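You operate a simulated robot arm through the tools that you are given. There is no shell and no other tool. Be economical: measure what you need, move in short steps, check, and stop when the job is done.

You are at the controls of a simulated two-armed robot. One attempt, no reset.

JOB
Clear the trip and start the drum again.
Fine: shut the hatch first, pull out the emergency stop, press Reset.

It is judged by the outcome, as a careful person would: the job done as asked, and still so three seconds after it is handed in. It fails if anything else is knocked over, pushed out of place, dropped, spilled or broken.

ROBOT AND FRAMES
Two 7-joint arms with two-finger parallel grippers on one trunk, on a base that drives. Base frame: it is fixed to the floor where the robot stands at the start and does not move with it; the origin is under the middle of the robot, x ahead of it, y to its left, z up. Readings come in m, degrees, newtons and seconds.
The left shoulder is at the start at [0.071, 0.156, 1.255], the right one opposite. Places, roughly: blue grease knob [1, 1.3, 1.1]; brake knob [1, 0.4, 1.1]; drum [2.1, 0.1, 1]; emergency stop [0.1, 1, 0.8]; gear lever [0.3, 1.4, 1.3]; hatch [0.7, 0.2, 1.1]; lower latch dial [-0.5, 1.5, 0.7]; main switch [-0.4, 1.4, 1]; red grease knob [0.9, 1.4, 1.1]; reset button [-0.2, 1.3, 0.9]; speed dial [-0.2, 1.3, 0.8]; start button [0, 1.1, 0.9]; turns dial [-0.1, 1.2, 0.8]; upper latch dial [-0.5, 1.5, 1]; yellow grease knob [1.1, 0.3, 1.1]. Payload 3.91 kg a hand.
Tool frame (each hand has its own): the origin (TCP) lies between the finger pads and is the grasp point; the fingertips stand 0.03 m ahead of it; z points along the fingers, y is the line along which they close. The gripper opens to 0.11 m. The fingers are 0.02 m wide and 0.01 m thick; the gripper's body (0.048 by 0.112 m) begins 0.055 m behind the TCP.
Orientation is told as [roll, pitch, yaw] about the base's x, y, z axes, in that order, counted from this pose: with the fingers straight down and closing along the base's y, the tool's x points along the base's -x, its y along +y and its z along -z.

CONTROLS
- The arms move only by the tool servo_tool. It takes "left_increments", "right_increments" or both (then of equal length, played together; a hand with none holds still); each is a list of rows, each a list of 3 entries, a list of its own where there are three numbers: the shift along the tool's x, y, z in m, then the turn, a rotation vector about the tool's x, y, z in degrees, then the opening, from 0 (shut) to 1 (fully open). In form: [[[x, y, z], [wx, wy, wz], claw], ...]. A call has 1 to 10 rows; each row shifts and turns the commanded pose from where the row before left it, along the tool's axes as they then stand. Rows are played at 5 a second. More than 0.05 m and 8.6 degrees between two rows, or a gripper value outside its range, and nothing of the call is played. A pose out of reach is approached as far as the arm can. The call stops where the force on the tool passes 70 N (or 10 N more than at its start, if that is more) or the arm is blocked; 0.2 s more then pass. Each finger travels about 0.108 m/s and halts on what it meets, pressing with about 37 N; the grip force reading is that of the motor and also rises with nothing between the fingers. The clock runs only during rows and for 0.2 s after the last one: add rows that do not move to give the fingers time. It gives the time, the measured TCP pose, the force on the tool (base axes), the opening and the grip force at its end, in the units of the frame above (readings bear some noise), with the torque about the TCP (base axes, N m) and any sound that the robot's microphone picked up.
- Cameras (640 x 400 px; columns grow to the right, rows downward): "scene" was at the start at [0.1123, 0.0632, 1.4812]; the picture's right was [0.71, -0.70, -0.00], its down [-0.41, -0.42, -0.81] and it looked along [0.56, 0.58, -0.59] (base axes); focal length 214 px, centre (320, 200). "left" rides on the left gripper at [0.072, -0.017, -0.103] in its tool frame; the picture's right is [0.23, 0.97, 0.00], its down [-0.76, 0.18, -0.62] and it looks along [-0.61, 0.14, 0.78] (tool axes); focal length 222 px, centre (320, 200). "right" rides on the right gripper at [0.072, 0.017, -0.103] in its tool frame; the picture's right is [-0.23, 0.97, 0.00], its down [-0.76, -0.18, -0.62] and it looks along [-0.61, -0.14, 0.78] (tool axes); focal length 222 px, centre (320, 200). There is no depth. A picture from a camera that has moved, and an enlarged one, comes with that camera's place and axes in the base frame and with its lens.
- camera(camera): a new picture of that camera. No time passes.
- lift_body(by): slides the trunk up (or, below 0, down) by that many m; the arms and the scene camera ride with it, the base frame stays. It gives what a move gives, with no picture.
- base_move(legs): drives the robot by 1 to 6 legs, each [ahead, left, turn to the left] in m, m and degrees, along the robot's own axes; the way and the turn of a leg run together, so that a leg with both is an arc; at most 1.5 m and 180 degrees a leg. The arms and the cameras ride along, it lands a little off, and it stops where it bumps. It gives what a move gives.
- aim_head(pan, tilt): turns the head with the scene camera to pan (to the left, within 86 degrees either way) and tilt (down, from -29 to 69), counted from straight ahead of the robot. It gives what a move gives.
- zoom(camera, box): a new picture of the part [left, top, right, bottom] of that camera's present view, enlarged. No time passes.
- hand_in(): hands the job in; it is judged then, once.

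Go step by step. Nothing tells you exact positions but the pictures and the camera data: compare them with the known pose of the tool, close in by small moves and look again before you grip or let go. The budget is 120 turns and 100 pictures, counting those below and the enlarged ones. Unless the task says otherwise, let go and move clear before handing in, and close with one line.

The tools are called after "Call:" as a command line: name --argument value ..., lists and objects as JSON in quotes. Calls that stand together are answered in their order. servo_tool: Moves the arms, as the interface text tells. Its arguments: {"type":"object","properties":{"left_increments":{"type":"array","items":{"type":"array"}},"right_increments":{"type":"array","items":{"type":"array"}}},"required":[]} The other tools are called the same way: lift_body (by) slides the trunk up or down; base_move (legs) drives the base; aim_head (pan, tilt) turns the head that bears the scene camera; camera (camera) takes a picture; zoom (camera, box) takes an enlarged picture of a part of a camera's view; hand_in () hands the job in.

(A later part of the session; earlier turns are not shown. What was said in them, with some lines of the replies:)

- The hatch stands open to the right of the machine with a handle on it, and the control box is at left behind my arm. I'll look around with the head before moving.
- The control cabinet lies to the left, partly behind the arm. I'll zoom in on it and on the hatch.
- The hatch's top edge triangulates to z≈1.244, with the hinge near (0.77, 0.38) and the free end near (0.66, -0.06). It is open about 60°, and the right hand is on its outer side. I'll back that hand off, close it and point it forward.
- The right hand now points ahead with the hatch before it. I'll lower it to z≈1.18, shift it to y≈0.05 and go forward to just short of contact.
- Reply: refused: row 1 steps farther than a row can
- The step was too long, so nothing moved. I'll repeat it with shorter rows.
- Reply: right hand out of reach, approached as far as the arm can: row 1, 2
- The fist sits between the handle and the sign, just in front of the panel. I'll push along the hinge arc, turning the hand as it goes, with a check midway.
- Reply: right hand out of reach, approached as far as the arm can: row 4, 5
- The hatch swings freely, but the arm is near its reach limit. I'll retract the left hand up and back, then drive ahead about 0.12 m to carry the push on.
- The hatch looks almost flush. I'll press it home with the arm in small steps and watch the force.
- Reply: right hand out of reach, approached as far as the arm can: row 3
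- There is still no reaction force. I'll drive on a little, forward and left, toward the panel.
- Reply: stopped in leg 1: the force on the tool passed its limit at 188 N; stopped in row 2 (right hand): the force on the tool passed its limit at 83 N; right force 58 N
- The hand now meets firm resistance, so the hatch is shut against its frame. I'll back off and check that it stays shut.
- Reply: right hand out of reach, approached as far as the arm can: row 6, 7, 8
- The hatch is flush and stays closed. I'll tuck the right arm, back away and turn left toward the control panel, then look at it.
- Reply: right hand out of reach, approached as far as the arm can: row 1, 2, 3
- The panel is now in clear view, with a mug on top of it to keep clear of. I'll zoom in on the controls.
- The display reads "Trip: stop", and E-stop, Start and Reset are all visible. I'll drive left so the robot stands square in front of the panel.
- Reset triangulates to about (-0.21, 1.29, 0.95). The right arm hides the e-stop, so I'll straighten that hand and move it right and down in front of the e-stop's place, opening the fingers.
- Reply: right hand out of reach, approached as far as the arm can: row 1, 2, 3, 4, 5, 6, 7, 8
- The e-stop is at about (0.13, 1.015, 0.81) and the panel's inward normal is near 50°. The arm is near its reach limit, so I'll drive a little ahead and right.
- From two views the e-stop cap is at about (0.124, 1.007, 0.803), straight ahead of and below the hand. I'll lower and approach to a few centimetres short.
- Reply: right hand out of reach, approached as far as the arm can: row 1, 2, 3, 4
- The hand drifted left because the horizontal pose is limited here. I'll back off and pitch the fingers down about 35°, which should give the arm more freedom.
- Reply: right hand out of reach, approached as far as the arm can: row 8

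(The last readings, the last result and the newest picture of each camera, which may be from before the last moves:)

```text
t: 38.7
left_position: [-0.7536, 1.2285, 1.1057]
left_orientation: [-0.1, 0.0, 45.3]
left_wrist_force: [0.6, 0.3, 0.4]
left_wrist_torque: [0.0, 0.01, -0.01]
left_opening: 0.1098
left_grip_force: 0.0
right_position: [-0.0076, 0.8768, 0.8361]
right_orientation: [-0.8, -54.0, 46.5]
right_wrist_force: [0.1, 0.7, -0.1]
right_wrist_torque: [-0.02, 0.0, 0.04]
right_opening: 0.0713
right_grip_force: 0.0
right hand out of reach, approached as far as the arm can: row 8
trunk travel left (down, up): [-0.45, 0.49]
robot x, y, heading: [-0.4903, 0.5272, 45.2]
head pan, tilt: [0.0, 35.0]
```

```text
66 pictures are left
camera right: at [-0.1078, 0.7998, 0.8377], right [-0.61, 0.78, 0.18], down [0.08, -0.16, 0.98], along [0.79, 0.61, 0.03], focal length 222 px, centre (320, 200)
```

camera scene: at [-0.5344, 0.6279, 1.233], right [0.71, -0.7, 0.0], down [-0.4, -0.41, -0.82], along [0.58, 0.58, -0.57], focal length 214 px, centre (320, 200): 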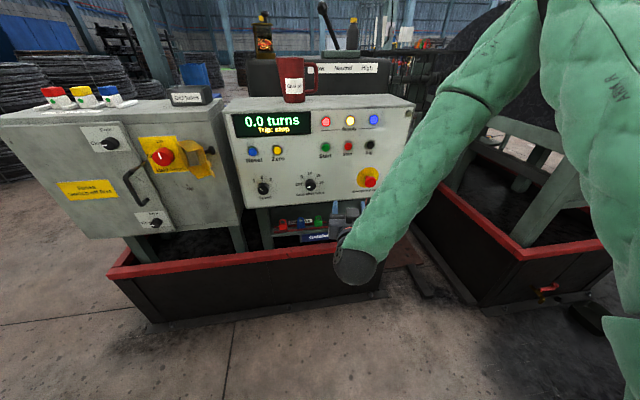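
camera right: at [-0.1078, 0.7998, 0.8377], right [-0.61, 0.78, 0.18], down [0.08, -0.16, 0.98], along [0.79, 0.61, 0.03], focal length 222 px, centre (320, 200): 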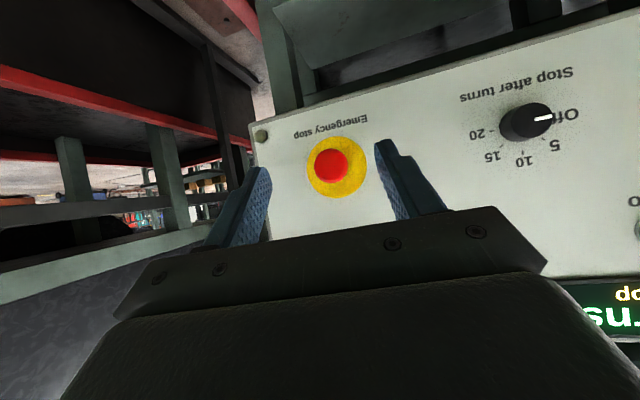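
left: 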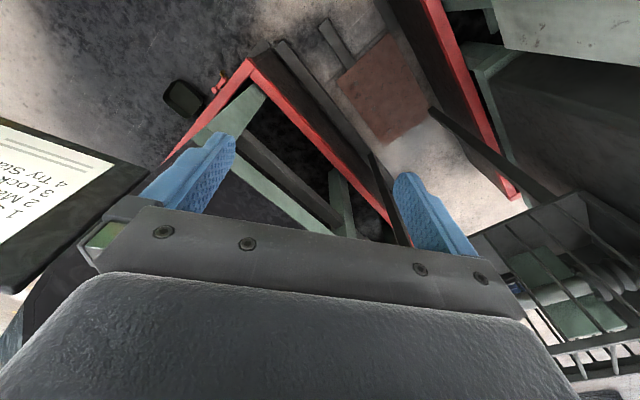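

Now the e-stop sits centred between the fingers, and its ray confirms the position. I'll approach in a straight horizontal line and check partway.

Call:
servo_tool --right_increments '[[[-0.0154, 0, 0.032], [0, 0, 0], 0.65], [[-0.0154, 0, 0.032], [0, 0, 0], 0.65], [[-0.0154, 0, 0.032], [0, 0, 0], 0.65]]'

Call:
camera --camera "right"

```text
t: 39.5
left_position: [-0.7513, 1.2298, 1.1064]
left_orientation: [0.0, 0.1, 45.1]
left_wrist_force: [0.3, 0.1, -0.1]
left_wrist_torque: [0.01, 0.02, -0.01]
left_opening: 0.1102
left_grip_force: 0.1
right_position: [0.0678, 0.9506, 0.8158]
right_orientation: [-0.7, -54.1, 46.5]
right_wrist_force: [0.2, 0.3, -0.5]
right_wrist_torque: [0.01, 0.02, 0.01]
right_opening: 0.0715
right_grip_force: 0.2
trunk travel left (down, up): [-0.45, 0.49]
robot x, y, heading: [-0.4918, 0.5329, 45.2]
head pan, tilt: [0.0, 35.0]
```

```text
65 pictures are left
camera right: at [-0.0315, 0.8738, 0.8181], right [-0.6, 0.78, 0.18], down [0.08, -0.16, 0.98], along [0.79, 0.61, 0.03], focal length 222 px, centre (320, 200)
```

right: 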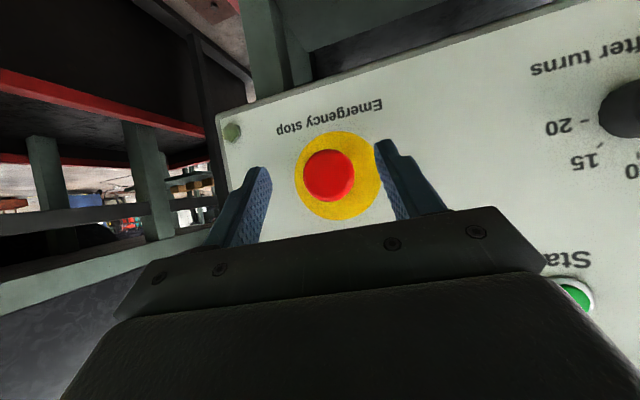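

The alignment holds and about 8 cm remain. I'll advance so the pads straddle the cap.

Call:
servo_tool --right_increments '[[[-0.0123, 0, 0.024], [0, 0, 0], 0.65], [[-0.0123, 0, 0.024], [0, 0, 0], 0.65], [[-0.011, 0, 0.021], [0, 0, 0], 0.65]]'

Call:
camera --camera "right"

Call:
zoom --camera "scene" --box '[260, 120, 420, 220]'

```text
t: 40.3
left_position: [-0.7514, 1.2302, 1.1069]
left_orientation: [0.0, 0.0, 45.3]
left_wrist_force: [-0.1, 0.3, -0.6]
left_wrist_torque: [-0.01, 0.0, -0.03]
left_opening: 0.1099
left_grip_force: 0.1
right_position: [0.1217, 1.0072, 0.8036]
right_orientation: [-0.7, -54.1, 46.4]
right_wrist_force: [-0.3, 0.6, 0.1]
right_wrist_torque: [0.02, -0.04, -0.03]
right_opening: 0.0718
right_grip_force: 0.3
trunk travel left (down, up): [-0.45, 0.49]
robot x, y, heading: [-0.49, 0.5274, 45.0]
head pan, tilt: [0.0, 35.0]
```

```text
64 pictures are left
camera right: at [0.0213, 0.9286, 0.8066], right [-0.6, 0.78, 0.18], down [0.08, -0.16, 0.98], along [0.79, 0.61, 0.03], focal length 222 px, centre (320, 200)
```

right: 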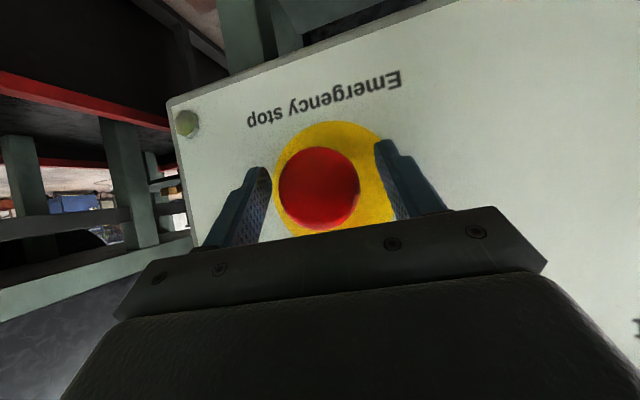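

```text
4.00 times, centred on (340, 170) of scene
camera zoom: at [-0.3918, 0.6277, 1.233], right [0.71, -0.71, 0.0], down [-0.41, -0.41, -0.82], along [0.58, 0.58, -0.57], focal length 858 px, centre (240, 320)
```

zoom: 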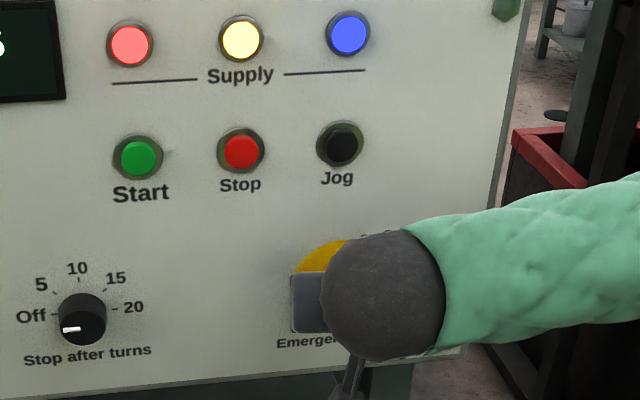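

The cap lies between the pads with no contact force yet. I'll close the fingers on it.

Call:
servo_tool --right_increments '[[[-0.002, 0, 0.004], [0, 0, 0], 0.65], [[0, 0, 0], [0, 0, 0], 0.2], [[0, 0, 0], [0, 0, 0], 0.2], [[0, 0, 0], [0, 0, 0], 0.2]]'

Call:
camera --camera "right"

```text
t: 41.3
left_position: [-0.7525, 1.2288, 1.1083]
left_orientation: [-0.1, -0.1, 45.1]
left_wrist_force: [0.3, 0.5, -0.3]
left_wrist_torque: [0.0, -0.01, 0.01]
left_opening: 0.11
left_grip_force: 0.0
right_position: [0.1234, 1.0063, 0.8046]
right_orientation: [-0.9, -54.1, 46.3]
right_wrist_force: [-15.8, -31.9, -0.7]
right_wrist_torque: [-0.26, 0.19, 0.12]
right_opening: 0.047
right_grip_force: 44.9
trunk travel left (down, up): [-0.45, 0.49]
robot x, y, heading: [-0.4934, 0.5291, 44.8]
head pan, tilt: [0.0, 35.0]
```

```text
62 pictures are left
camera right: at [0.0233, 0.9296, 0.8068], right [-0.6, 0.78, 0.18], down [0.08, -0.16, 0.98], along [0.79, 0.61, 0.03], focal length 222 px, centre (320, 200)
```

right: 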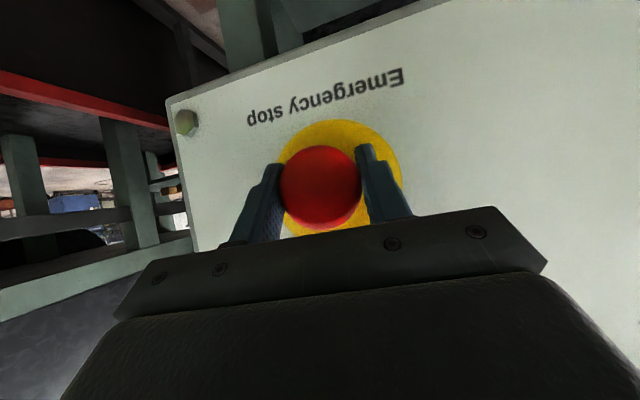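

The cap is gripped, 0.047 m across. I'll pull straight out from the panel in small steps.

Call:
servo_tool --right_increments '[[[0.0047, -0.0005, -0.0065], [0, 0, 0], 0.2], [[0.0047, -0.0005, -0.0065], [0, 0, 0], 0.2], [[0.0047, -0.0005, -0.0065], [0, 0, 0], 0.2]]'

Call:
camera --camera "right"

Call:
zoom --camera "scene" --box '[200, 60, 440, 210]'

```text
t: 42.1
left_position: [-0.7507, 1.2286, 1.1068]
left_orientation: [0.2, 0.1, 45.1]
left_wrist_force: [-0.2, -0.2, -0.2]
left_wrist_torque: [0.02, -0.04, 0.04]
left_opening: 0.11
left_grip_force: 0.0
right_position: [0.11, 0.9914, 0.8043]
right_orientation: [-0.8, -54.1, 46.1]
right_wrist_force: [37.7, 12.7, 1.3]
right_wrist_torque: [0.05, 0.0, 0.03]
right_opening: 0.0475
right_grip_force: 44.8
trunk travel left (down, up): [-0.45, 0.49]
robot x, y, heading: [-0.4919, 0.5271, 44.8]
head pan, tilt: [0.0, 35.0]
```

```text
61 pictures are left
camera right: at [0.0102, 0.9146, 0.8056], right [-0.6, 0.78, 0.18], down [0.08, -0.16, 0.98], along [0.79, 0.61, 0.03], focal length 222 px, centre (320, 200)
```

right: 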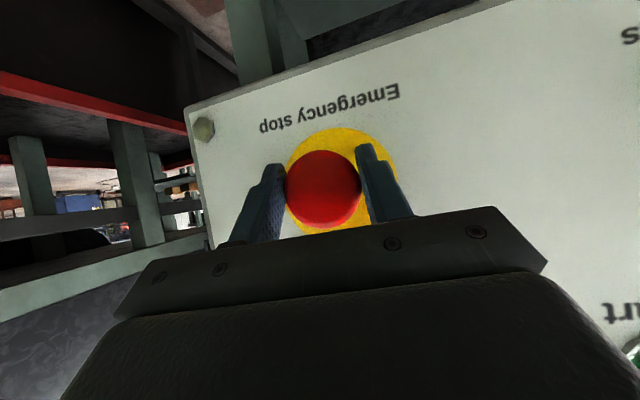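

```text
2.67 times, centred on (320, 135) of scene
camera zoom: at [-0.3902, 0.6279, 1.2329], right [0.71, -0.71, 0.0], down [-0.41, -0.41, -0.82], along [0.58, 0.58, -0.57], focal length 572 px, centre (320, 373)
```

zoom: 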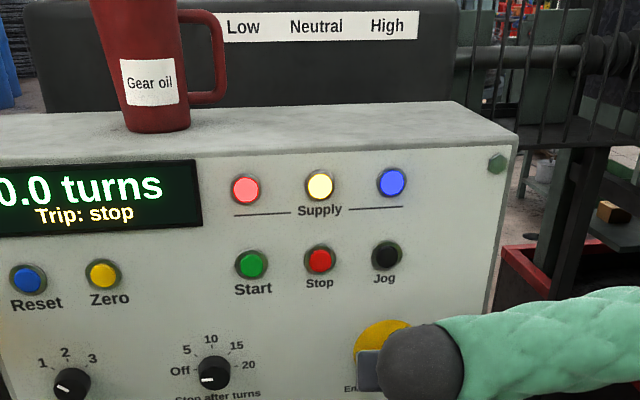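

The cap came out with the fingers by about 2 cm and now resists as if at its stop. I'll let go, back off and check that it stays out.

Call:
servo_tool --right_increments '[[[0, 0, 0], [0, 0, 0], 0.8], [[0, 0, 0], [0, 0, 0], 0.8], [[0.015, 0, -0.02], [0, 0, 0], 0.8], [[0.024, 0, -0.032], [0, 0, 0], 0.8], [[0.024, 0, -0.032], [0, 0, 0], 0.8]]'

Call:
camera --camera "right"

Call:
zoom --camera "scene" --box '[200, 60, 440, 210]'

```text
t: 43.3
left_position: [-0.753, 1.229, 1.1067]
left_orientation: [0.0, -0.1, 45.2]
left_wrist_force: [0.7, 0.3, -1.2]
left_wrist_torque: [0.01, 0.04, 0.0]
left_opening: 0.1099
left_grip_force: 0.0
right_position: [0.0337, 0.9176, 0.8038]
right_orientation: [-0.8, -54.1, 46.3]
right_wrist_force: [-0.1, -0.7, 0.2]
right_wrist_torque: [0.0, -0.03, -0.01]
right_opening: 0.0881
right_grip_force: 0.0
trunk travel left (down, up): [-0.45, 0.49]
robot x, y, heading: [-0.4906, 0.5284, 45.1]
head pan, tilt: [0.0, 35.0]
```

```text
59 pictures are left
camera right: at [-0.0654, 0.8398, 0.8048], right [-0.6, 0.78, 0.18], down [0.08, -0.16, 0.98], along [0.79, 0.61, 0.03], focal length 222 px, centre (320, 200)
```

right: 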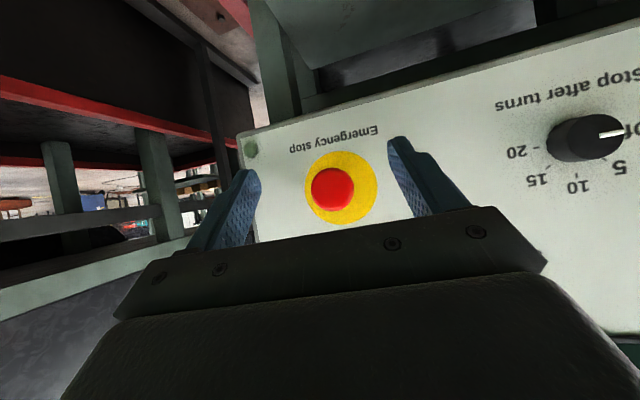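

```text
2.67 times, centred on (320, 135) of scene
camera zoom: at [-0.3924, 0.6274, 1.2331], right [0.71, -0.71, 0.0], down [-0.4, -0.41, -0.82], along [0.58, 0.58, -0.57], focal length 572 px, centre (320, 373)
```

zoom: 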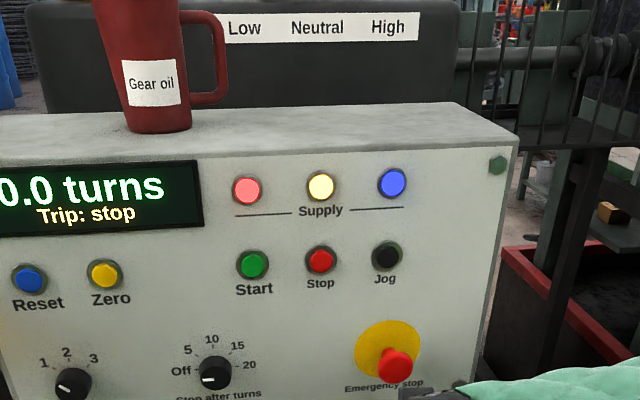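

The cap stays out, offset from its plate. Next I'll retract and close the right hand and drive left, so the left hand faces Reset and the right faces Start.

Call:
servo_tool --right_increments '[[[0.024, 0, -0.032], [0, 0, 0], 0], [[0.024, 0, -0.032], [0, 0, 0], 0], [[-0.03, 0, -0.022], [0, 0, 0], 0], [[-0.04, 0, -0.029], [0, 0, 0], 0], [[-0.04, 0, -0.029], [0, 0, 0], 0]]' --left_increments '[[[0, 0, 0], [0, 0, 0], 0], [[0, 0, 0], [0, 0, 0], 0], [[0, 0, 0], [0, 0, 0], 0], [[0, 0, 0], [0, 0, 0], 0], [[0, 0, 0], [0, 0, 0], 0]]'

Call:
base_move --legs '[[0, 0.24, 0]]'

Call:
camera --camera "scene"

Call:
camera --camera "left"

```text
t: 44.5
left_position: [-0.753, 1.2294, 1.1067]
left_orientation: [0.0, 0.0, 45.2]
left_wrist_force: [0.2, 1.0, -0.3]
left_wrist_torque: [0.0, 0.0, 0.0]
left_opening: 0.0
left_grip_force: 37.3
right_position: [-0.0135, 0.8843, 0.9332]
right_orientation: [-1.0, -54.1, 46.4]
right_wrist_force: [0.3, 0.1, -0.1]
right_wrist_torque: [0.01, 0.02, 0.01]
right_opening: 0.0001
right_grip_force: 37.2
right hand out of reach, approached as far as the arm can: row 2, 3, 4
trunk travel left (down, up): [-0.45, 0.49]
robot x, y, heading: [-0.4896, 0.5298, 45.1]
head pan, tilt: [0.0, 35.0]
```

```text
t: 46.3
left_position: [-0.9229, 1.3961, 1.1051]
left_orientation: [0.0, 0.0, 45.2]
left_wrist_force: [-0.5, 0.1, -0.5]
left_wrist_torque: [0.01, -0.03, 0.02]
left_opening: 0.0001
left_grip_force: 37.4
right_position: [-0.1832, 1.0538, 0.9318]
right_orientation: [-1.0, -54.1, 46.6]
right_wrist_force: [-1.5, 0.8, 0.0]
right_wrist_torque: [-0.01, -0.02, -0.04]
right_opening: 0.0
right_grip_force: 36.6
trunk travel left (down, up): [-0.45, 0.49]
robot x, y, heading: [-0.6556, 0.6952, 45.4]
head pan, tilt: [0.0, 35.0]
```

```text
57 pictures are left
camera scene: at [-0.5619, 0.7959, 1.233], right [0.71, -0.7, 0.0], down [-0.4, -0.41, -0.82], along [0.58, 0.58, -0.57], focal length 214 px, centre (320, 200)
```

scene: 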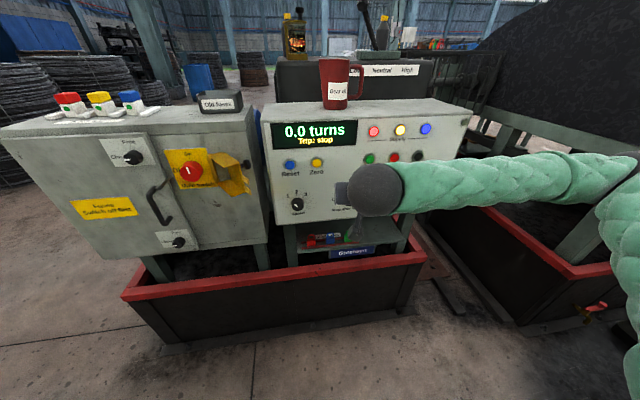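

```text
56 pictures are left
camera left: at [-0.9633, 1.333, 1.2088], right [-0.85, 0.52, 0.0], down [0.41, 0.67, 0.62], along [0.33, 0.53, -0.78], focal length 222 px, centre (320, 200)
```

left: 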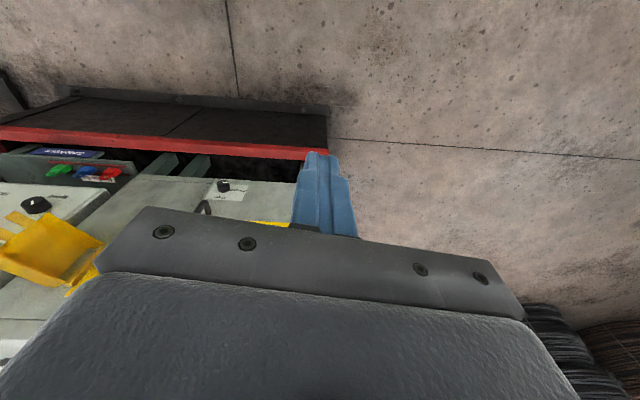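

The right hand is easiest to use for Reset, which is at about (-0.207, 1.287, 0.95). I'll shift that hand left and slightly up until its closed tips face the button.

Call:
servo_tool --right_increments '[[[-0.029, 0, -0.021], [0, 0, 0], 0], [[0, 0.045, 0], [0, 0, 0], 0], [[0, 0.045, 0], [0, 0, 0], 0], [[0, 0.045, 0], [0, 0, 0], 0], [[0, 0.04, 0], [0, 0, 0], 0]]'

Call:
camera --camera "right"

Call:
camera --camera "scene"

```text
t: 47.5
left_position: [-0.9222, 1.3966, 1.1075]
left_orientation: [-0.1, 0.0, 45.3]
left_wrist_force: [0.0, 0.2, -0.4]
left_wrist_torque: [0.02, -0.03, 0.03]
left_opening: 0.0
left_grip_force: 37.3
right_position: [-0.3077, 1.1743, 0.9677]
right_orientation: [-0.9, -54.0, 46.4]
right_wrist_force: [0.1, 0.7, -1.0]
right_wrist_torque: [0.02, -0.05, 0.0]
right_opening: 0.0
right_grip_force: 37.7
trunk travel left (down, up): [-0.45, 0.49]
robot x, y, heading: [-0.6551, 0.6991, 45.2]
head pan, tilt: [0.0, 35.0]
```

```text
55 pictures are left
camera right: at [-0.4077, 1.097, 0.9686], right [-0.6, 0.78, 0.18], down [0.08, -0.16, 0.98], along [0.79, 0.61, 0.03], focal length 222 px, centre (320, 200)
```

right: 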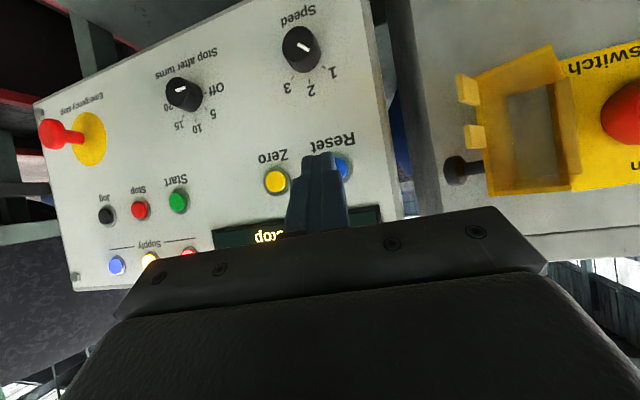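

```text
54 pictures are left
camera scene: at [-0.5617, 0.7952, 1.233], right [0.71, -0.7, 0.0], down [-0.4, -0.41, -0.82], along [0.58, 0.58, -0.57], focal length 214 px, centre (320, 200)
```

scene: 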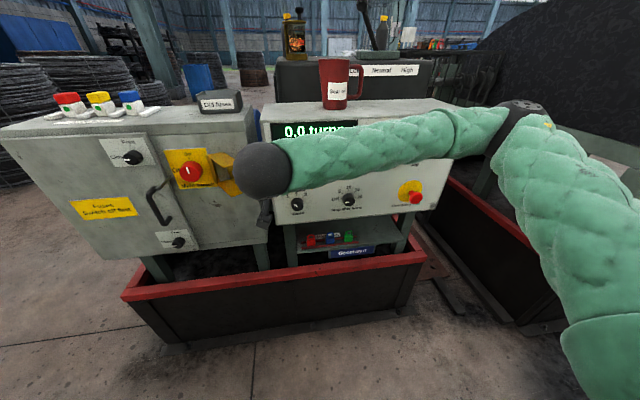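

In this view the e-stop stands clear out on its stalk, and Reset refines to (-0.208, 1.289, 0.943). I'll bring the fist to about 2 cm from it.

Call:
servo_tool --right_increments '[[[-0.0156, 0.003, 0.03], [0, 0, 0], 0], [[-0.0156, 0.003, 0.03], [0, 0, 0], 0], [[-0.0156, 0.003, 0.03], [0, 0, 0], 0]]'

Call:
camera --camera "right"

Call:
zoom --camera "scene" --box '[220, 90, 380, 190]'

```text
t: 48.3
left_position: [-0.9204, 1.3966, 1.1063]
left_orientation: [0.0, -0.1, 45.3]
left_wrist_force: [1.0, -0.3, 0.5]
left_wrist_torque: [-0.05, -0.02, 0.02]
left_opening: 0.0
left_grip_force: 37.4
right_position: [-0.2443, 1.2532, 0.9509]
right_orientation: [-0.9, -54.0, 46.5]
right_wrist_force: [-0.3, -0.2, 0.3]
right_wrist_torque: [-0.01, 0.03, -0.01]
right_opening: 0.0
right_grip_force: 36.5
trunk travel left (down, up): [-0.45, 0.49]
robot x, y, heading: [-0.6607, 0.6975, 45.1]
head pan, tilt: [0.0, 35.0]
```

```text
53 pictures are left
camera right: at [-0.3432, 1.1757, 0.9522], right [-0.61, 0.78, 0.18], down [0.08, -0.16, 0.98], along [0.79, 0.61, 0.03], focal length 222 px, centre (320, 200)
```

right: 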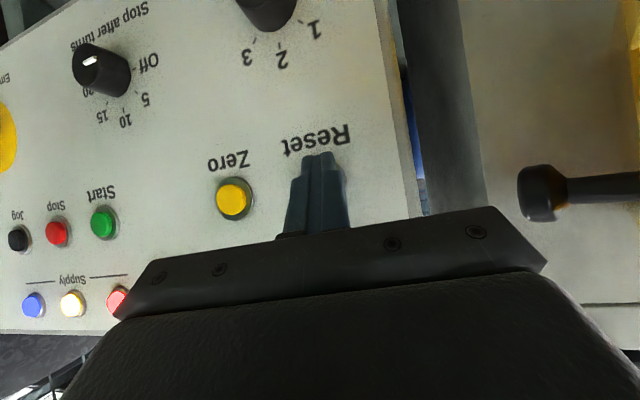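

```text
4.00 times, centred on (300, 140) of scene
camera zoom: at [-0.5609, 0.7954, 1.233], right [0.71, -0.7, 0.0], down [-0.4, -0.41, -0.82], along [0.58, 0.58, -0.57], focal length 858 px, centre (400, 440)
```

zoom: 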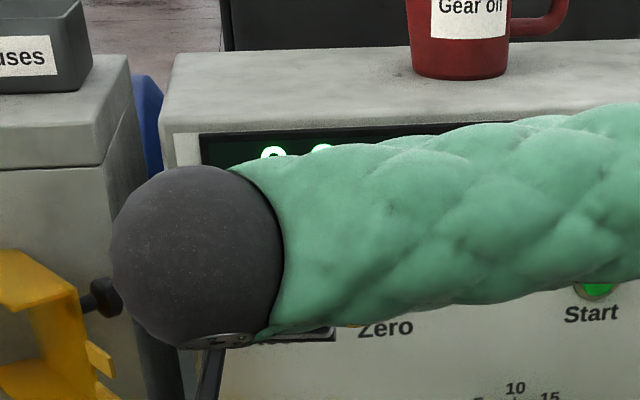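

The fingertip is in line with Reset and about 2 cm short of it. I'll press in small steps.

Call:
servo_tool --right_increments '[[[-0.0047, 0, 0.0065], [0, 0, 0], 0], [[-0.0047, 0, 0.0065], [0, 0, 0], 0], [[-0.0047, 0, 0.0065], [0, 0, 0], 0]]'

Call:
camera --camera "right"

```text
t: 49.1
left_position: [-0.9235, 1.3945, 1.1079]
left_orientation: [0.0, -0.1, 45.3]
left_wrist_force: [0.3, 0.4, 0.0]
left_wrist_torque: [0.02, 0.0, -0.03]
left_opening: 0.0
left_grip_force: 37.3
right_position: [-0.2312, 1.2664, 0.9511]
right_orientation: [-1.1, -54.0, 46.8]
right_wrist_force: [-23.2, -31.1, -10.2]
right_wrist_torque: [-0.49, 0.45, 0.02]
right_opening: 0.0
right_grip_force: 36.5
trunk travel left (down, up): [-0.45, 0.49]
robot x, y, heading: [-0.6591, 0.6959, 45.4]
head pan, tilt: [0.0, 35.0]
heard: click
```

```text
51 pictures are left
camera right: at [-0.3299, 1.1893, 0.9528], right [-0.61, 0.77, 0.17], down [0.08, -0.16, 0.98], along [0.79, 0.61, 0.03], focal length 222 px, centre (320, 200)
```

right: 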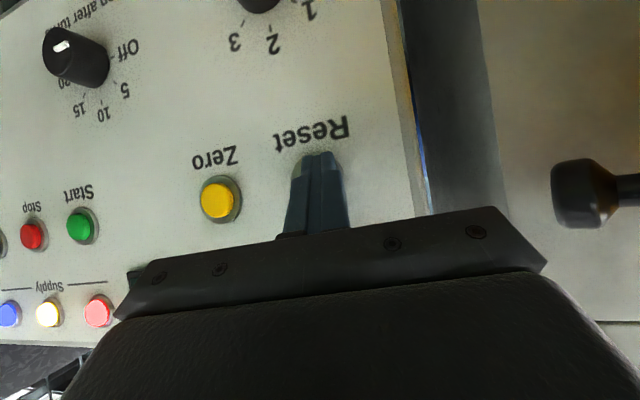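

A click was heard as Reset went in. I'll back off and read the display.

Call:
servo_tool --right_increments '[[[0.0118, 0, -0.016], [0, 0, 0], 0], [[0.0236, 0, -0.032], [0, 0, 0], 0], [[0.0236, 0, -0.032], [0, 0, 0], 0], [[0, -0.045, 0], [0, 0, 0], 0], [[0, -0.045, 0], [0, 0, 0], 0], [[0, -0.045, 0], [0, 0, 0], 0], [[0, -0.045, 0], [0, 0, 0], 0]]'

Call:
zoom --camera "scene" --box '[240, 60, 480, 210]'

Call:
camera --camera "right"

```text
t: 50.7
left_position: [-0.922, 1.3951, 1.1078]
left_orientation: [0.1, 0.0, 45.4]
left_wrist_force: [1.6, 0.6, 0.9]
left_wrist_torque: [0.0, 0.01, 0.0]
left_opening: 0.0002
left_grip_force: 36.7
right_position: [-0.1681, 1.0732, 0.9534]
right_orientation: [-0.7, -54.0, 46.6]
right_wrist_force: [0.0, -0.3, -0.2]
right_wrist_torque: [0.02, 0.02, -0.02]
right_opening: 0.0
right_grip_force: 37.5
trunk travel left (down, up): [-0.45, 0.49]
robot x, y, heading: [-0.6597, 0.6959, 45.4]
head pan, tilt: [0.0, 35.0]
```

```text
2.67 times, centred on (360, 135) of scene
camera zoom: at [-0.5604, 0.7939, 1.2332], right [0.71, -0.7, 0.0], down [-0.4, -0.41, -0.82], along [0.58, 0.58, -0.57], focal length 572 px, centre (213, 373)
```

zoom: 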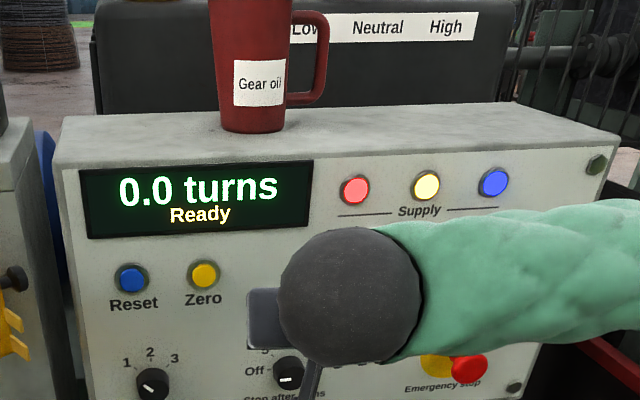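

```text
49 pictures are left
camera right: at [-0.2671, 0.9945, 0.9539], right [-0.61, 0.77, 0.18], down [0.08, -0.16, 0.98], along [0.79, 0.61, 0.03], focal length 222 px, centre (320, 200)
```

right: 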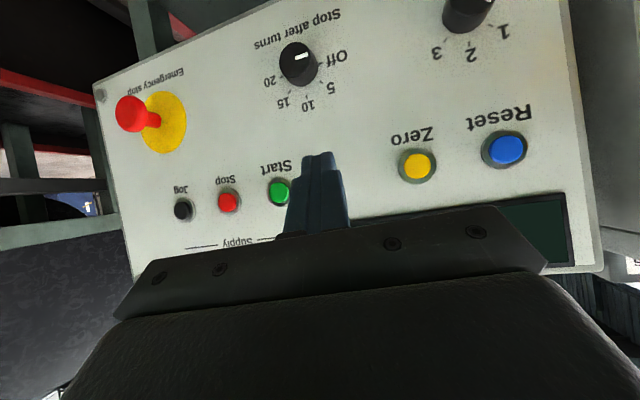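

The display now shows "Ready". Start is at about (-0.005, 1.13, 0.942), so I'll shift the base right 8 cm to line up the fist, then approach.

Call:
base_move --legs '[[0, -0.078, 0]]'

Call:
servo_tool --right_increments '[[[-0.0235, 0, 0.0324], [0, 0, 0], 0], [[-0.0235, 0, 0.0324], [0, 0, 0], 0]]'

Call:
camera --camera "right"

```text
t: 51.7
left_position: [-0.865, 1.3386, 1.1079]
left_orientation: [0.1, 0.1, 45.3]
left_wrist_force: [0.0, -1.3, 0.1]
left_wrist_torque: [0.02, 0.01, 0.0]
left_opening: 0.0
left_grip_force: 36.8
right_position: [-0.1114, 1.0179, 0.9529]
right_orientation: [-0.7, -54.1, 46.4]
right_wrist_force: [0.2, -0.4, -1.0]
right_wrist_torque: [0.03, 0.01, 0.02]
right_opening: 0.0002
right_grip_force: 37.2
trunk travel left (down, up): [-0.45, 0.49]
robot x, y, heading: [-0.6029, 0.6416, 45.5]
head pan, tilt: [0.0, 35.0]
```

```text
t: 52.3
left_position: [-0.8665, 1.3411, 1.1061]
left_orientation: [0.0, 0.1, 45.3]
left_wrist_force: [-0.2, 0.7, -0.5]
left_wrist_torque: [-0.04, 0.0, 0.04]
left_opening: 0.0
left_grip_force: 37.4
right_position: [-0.0569, 1.074, 0.952]
right_orientation: [-0.9, -54.0, 46.5]
right_wrist_force: [-0.4, 0.0, -0.6]
right_wrist_torque: [0.0, 0.0, 0.05]
right_opening: 0.0
right_grip_force: 36.8
trunk travel left (down, up): [-0.45, 0.49]
robot x, y, heading: [-0.6023, 0.6399, 45.3]
head pan, tilt: [0.0, 35.0]
```

```text
48 pictures are left
camera right: at [-0.1564, 0.9977, 0.9539], right [-0.61, 0.78, 0.17], down [0.08, -0.16, 0.98], along [0.79, 0.61, 0.03], focal length 222 px, centre (320, 200)
```

right: 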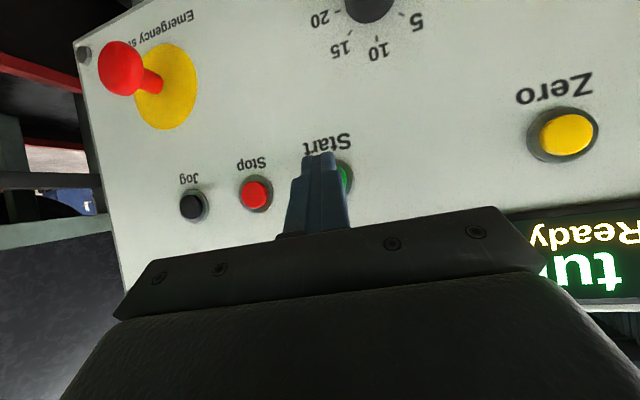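

Start lies slightly to the left of my line. I'll correct 7 mm left and press in small steps.

Call:
servo_tool --right_increments '[[[-0.0147, 0.0066, 0.0202], [0, 0, 0], 0], [[-0.0047, 0, 0.0065], [0, 0, 0], 0], [[-0.0047, 0, 0.0065], [0, 0, 0], 0], [[-0.0035, 0, 0.0049], [0, 0, 0], 0]]'

Call:
camera --camera "right"

```text
t: 53.3
left_position: [-0.8659, 1.3407, 1.1074]
left_orientation: [0.0, 0.0, 45.3]
left_wrist_force: [0.2, 0.5, 0.9]
left_wrist_torque: [-0.03, -0.02, 0.01]
left_opening: 0.0001
left_grip_force: 36.7
right_position: [-0.0283, 1.1141, 0.9533]
right_orientation: [-0.9, -54.2, 46.6]
right_wrist_force: [-1.7, -1.0, -0.2]
right_wrist_torque: [-0.02, 0.0, -0.03]
right_opening: 0.0002
right_grip_force: 36.6
trunk travel left (down, up): [-0.45, 0.49]
robot x, y, heading: [-0.6016, 0.6411, 45.3]
head pan, tilt: [0.0, 35.0]
heard: click
```

```text
47 pictures are left
camera right: at [-0.1281, 1.0356, 0.9543], right [-0.61, 0.78, 0.18], down [0.08, -0.16, 0.98], along [0.79, 0.61, 0.03], focal length 222 px, centre (320, 200)
```

right: 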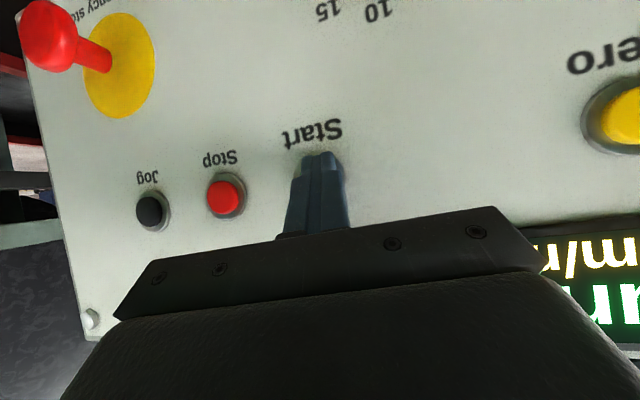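

A click was heard, and the display now shows a speed line ("…/min"). I'll back off and check that the drum is turning.

Call:
servo_tool --right_increments '[[[0.0118, 0, -0.016], [0, 0, 0], 0], [[0.0236, 0, -0.032], [0, 0, 0], 0], [[0.0236, 0, -0.032], [0, 0, 0], 0], [[0.0236, 0, -0.032], [0, 0, 0], 0], [[0.0236, 0, -0.032], [0, 0, 0], 0]]'

Call:
zoom --camera "scene" --box '[200, 40, 440, 190]'

Call:
aim_head --pan -30 --tilt 20

Call:
camera --camera "scene"

```text
t: 54.5
left_position: [-0.8667, 1.341, 1.1064]
left_orientation: [-0.1, 0.0, 45.3]
left_wrist_force: [0.3, -0.3, 0.0]
left_wrist_torque: [0.03, 0.02, -0.02]
left_opening: 0.0
left_grip_force: 36.4
right_position: [-0.1484, 1.001, 0.9556]
right_orientation: [-1.0, -54.0, 46.4]
right_wrist_force: [0.0, 0.8, 0.3]
right_wrist_torque: [-0.01, 0.02, 0.02]
right_opening: 0.0
right_grip_force: 36.4
right hand out of reach, approached as far as the arm can: row 5
trunk travel left (down, up): [-0.45, 0.49]
robot x, y, heading: [-0.6033, 0.6411, 45.3]
head pan, tilt: [0.0, 35.0]
```

```text
2.67 times, centred on (320, 115) of scene
camera zoom: at [-0.5057, 0.7406, 1.233], right [0.71, -0.7, 0.0], down [-0.4, -0.41, -0.82], along [0.58, 0.58, -0.57], focal length 572 px, centre (320, 427)
```

zoom: 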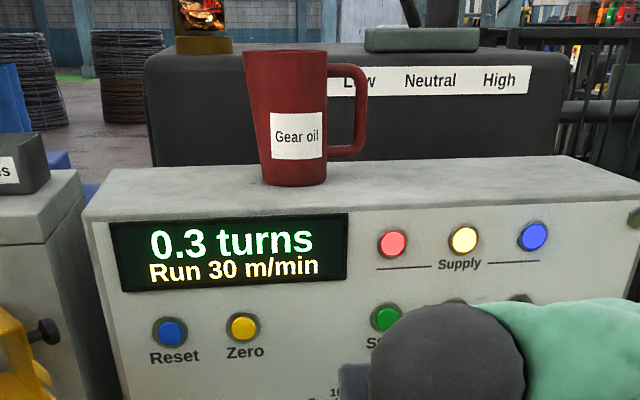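

```text
t: 55.5
left_position: [-0.8665, 1.3398, 1.1058]
left_orientation: [0.0, 0.0, 45.4]
left_wrist_force: [0.9, 0.1, 0.0]
left_wrist_torque: [-0.01, 0.0, 0.03]
left_opening: 0.0001
left_grip_force: 36.5
right_position: [-0.1487, 1.0006, 0.9543]
right_orientation: [-0.9, -54.0, 46.4]
right_wrist_force: [0.4, 0.8, 0.6]
right_wrist_torque: [-0.02, 0.04, 0.0]
right_opening: 0.0001
right_grip_force: 37.2
trunk travel left (down, up): [-0.45, 0.49]
robot x, y, heading: [-0.6042, 0.6398, 45.2]
head pan, tilt: [-30.0, 20.0]
```

```text
45 pictures are left
camera scene: at [-0.4775, 0.7019, 1.2568], right [0.26, -0.96, 0.0], down [-0.33, -0.09, -0.94], along [0.91, 0.25, -0.34], focal length 214 px, centre (320, 200)
```

scene: 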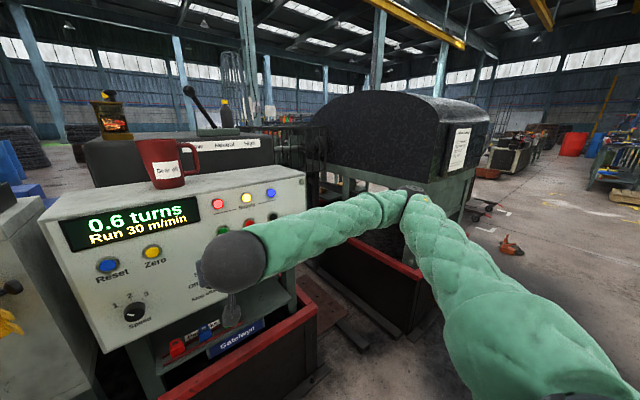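

The drum is running at 30 m/min, the turn counter is rising, and the hatch is still shut. I'll wait briefly with the hand clear to confirm it keeps running.

Call:
servo_tool --right_increments '[[[0, 0, 0], [0, 0, 0], 0], [[0, 0, 0], [0, 0, 0], 0], [[0, 0, 0], [0, 0, 0], 0], [[0, 0, 0], [0, 0, 0], 0], [[0, 0, 0], [0, 0, 0], 0], [[0, 0, 0], [0, 0, 0], 0], [[0, 0, 0], [0, 0, 0], 0], [[0, 0, 0], [0, 0, 0], 0], [[0, 0, 0], [0, 0, 0], 0], [[0, 0, 0], [0, 0, 0], 0]]'

Call:
camera --camera "scene"

```text
t: 57.7
left_position: [-0.8653, 1.3397, 1.1061]
left_orientation: [0.1, 0.0, 45.3]
left_wrist_force: [0.1, 0.0, 0.5]
left_wrist_torque: [-0.01, -0.02, -0.01]
left_opening: 0.0
left_grip_force: 36.8
right_position: [-0.1476, 1.0004, 0.9531]
right_orientation: [-0.9, -54.0, 46.5]
right_wrist_force: [0.4, 0.1, -0.7]
right_wrist_torque: [0.0, 0.02, -0.01]
right_opening: 0.0
right_grip_force: 37.1
trunk travel left (down, up): [-0.45, 0.49]
robot x, y, heading: [-0.6036, 0.6438, 45.5]
head pan, tilt: [-30.0, 20.0]
```

```text
44 pictures are left
camera scene: at [-0.4775, 0.7018, 1.2569], right [0.26, -0.96, 0.0], down [-0.33, -0.09, -0.94], along [0.91, 0.25, -0.34], focal length 214 px, centre (320, 200)
```

scene: 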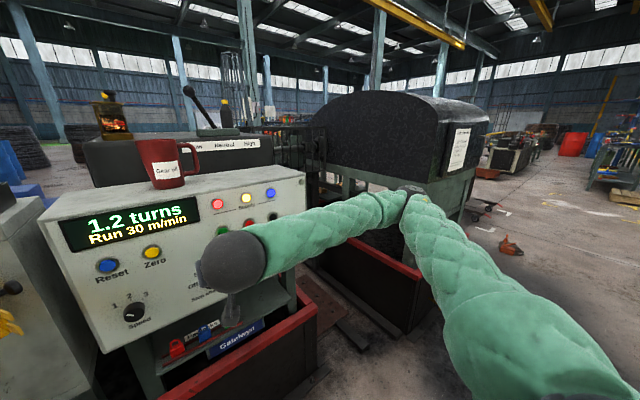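

The drum keeps turning, now at 1.2 turns, with the trip cleared and nothing disturbed. I'm handing in.

Call:
hand_in

```text
The job is handed in.
```

The hatch is shut, the emergency stop is pulled out and Reset cleared the trip. I then pressed Start, and the drum was running steadily at 30 m/min when I handed in.
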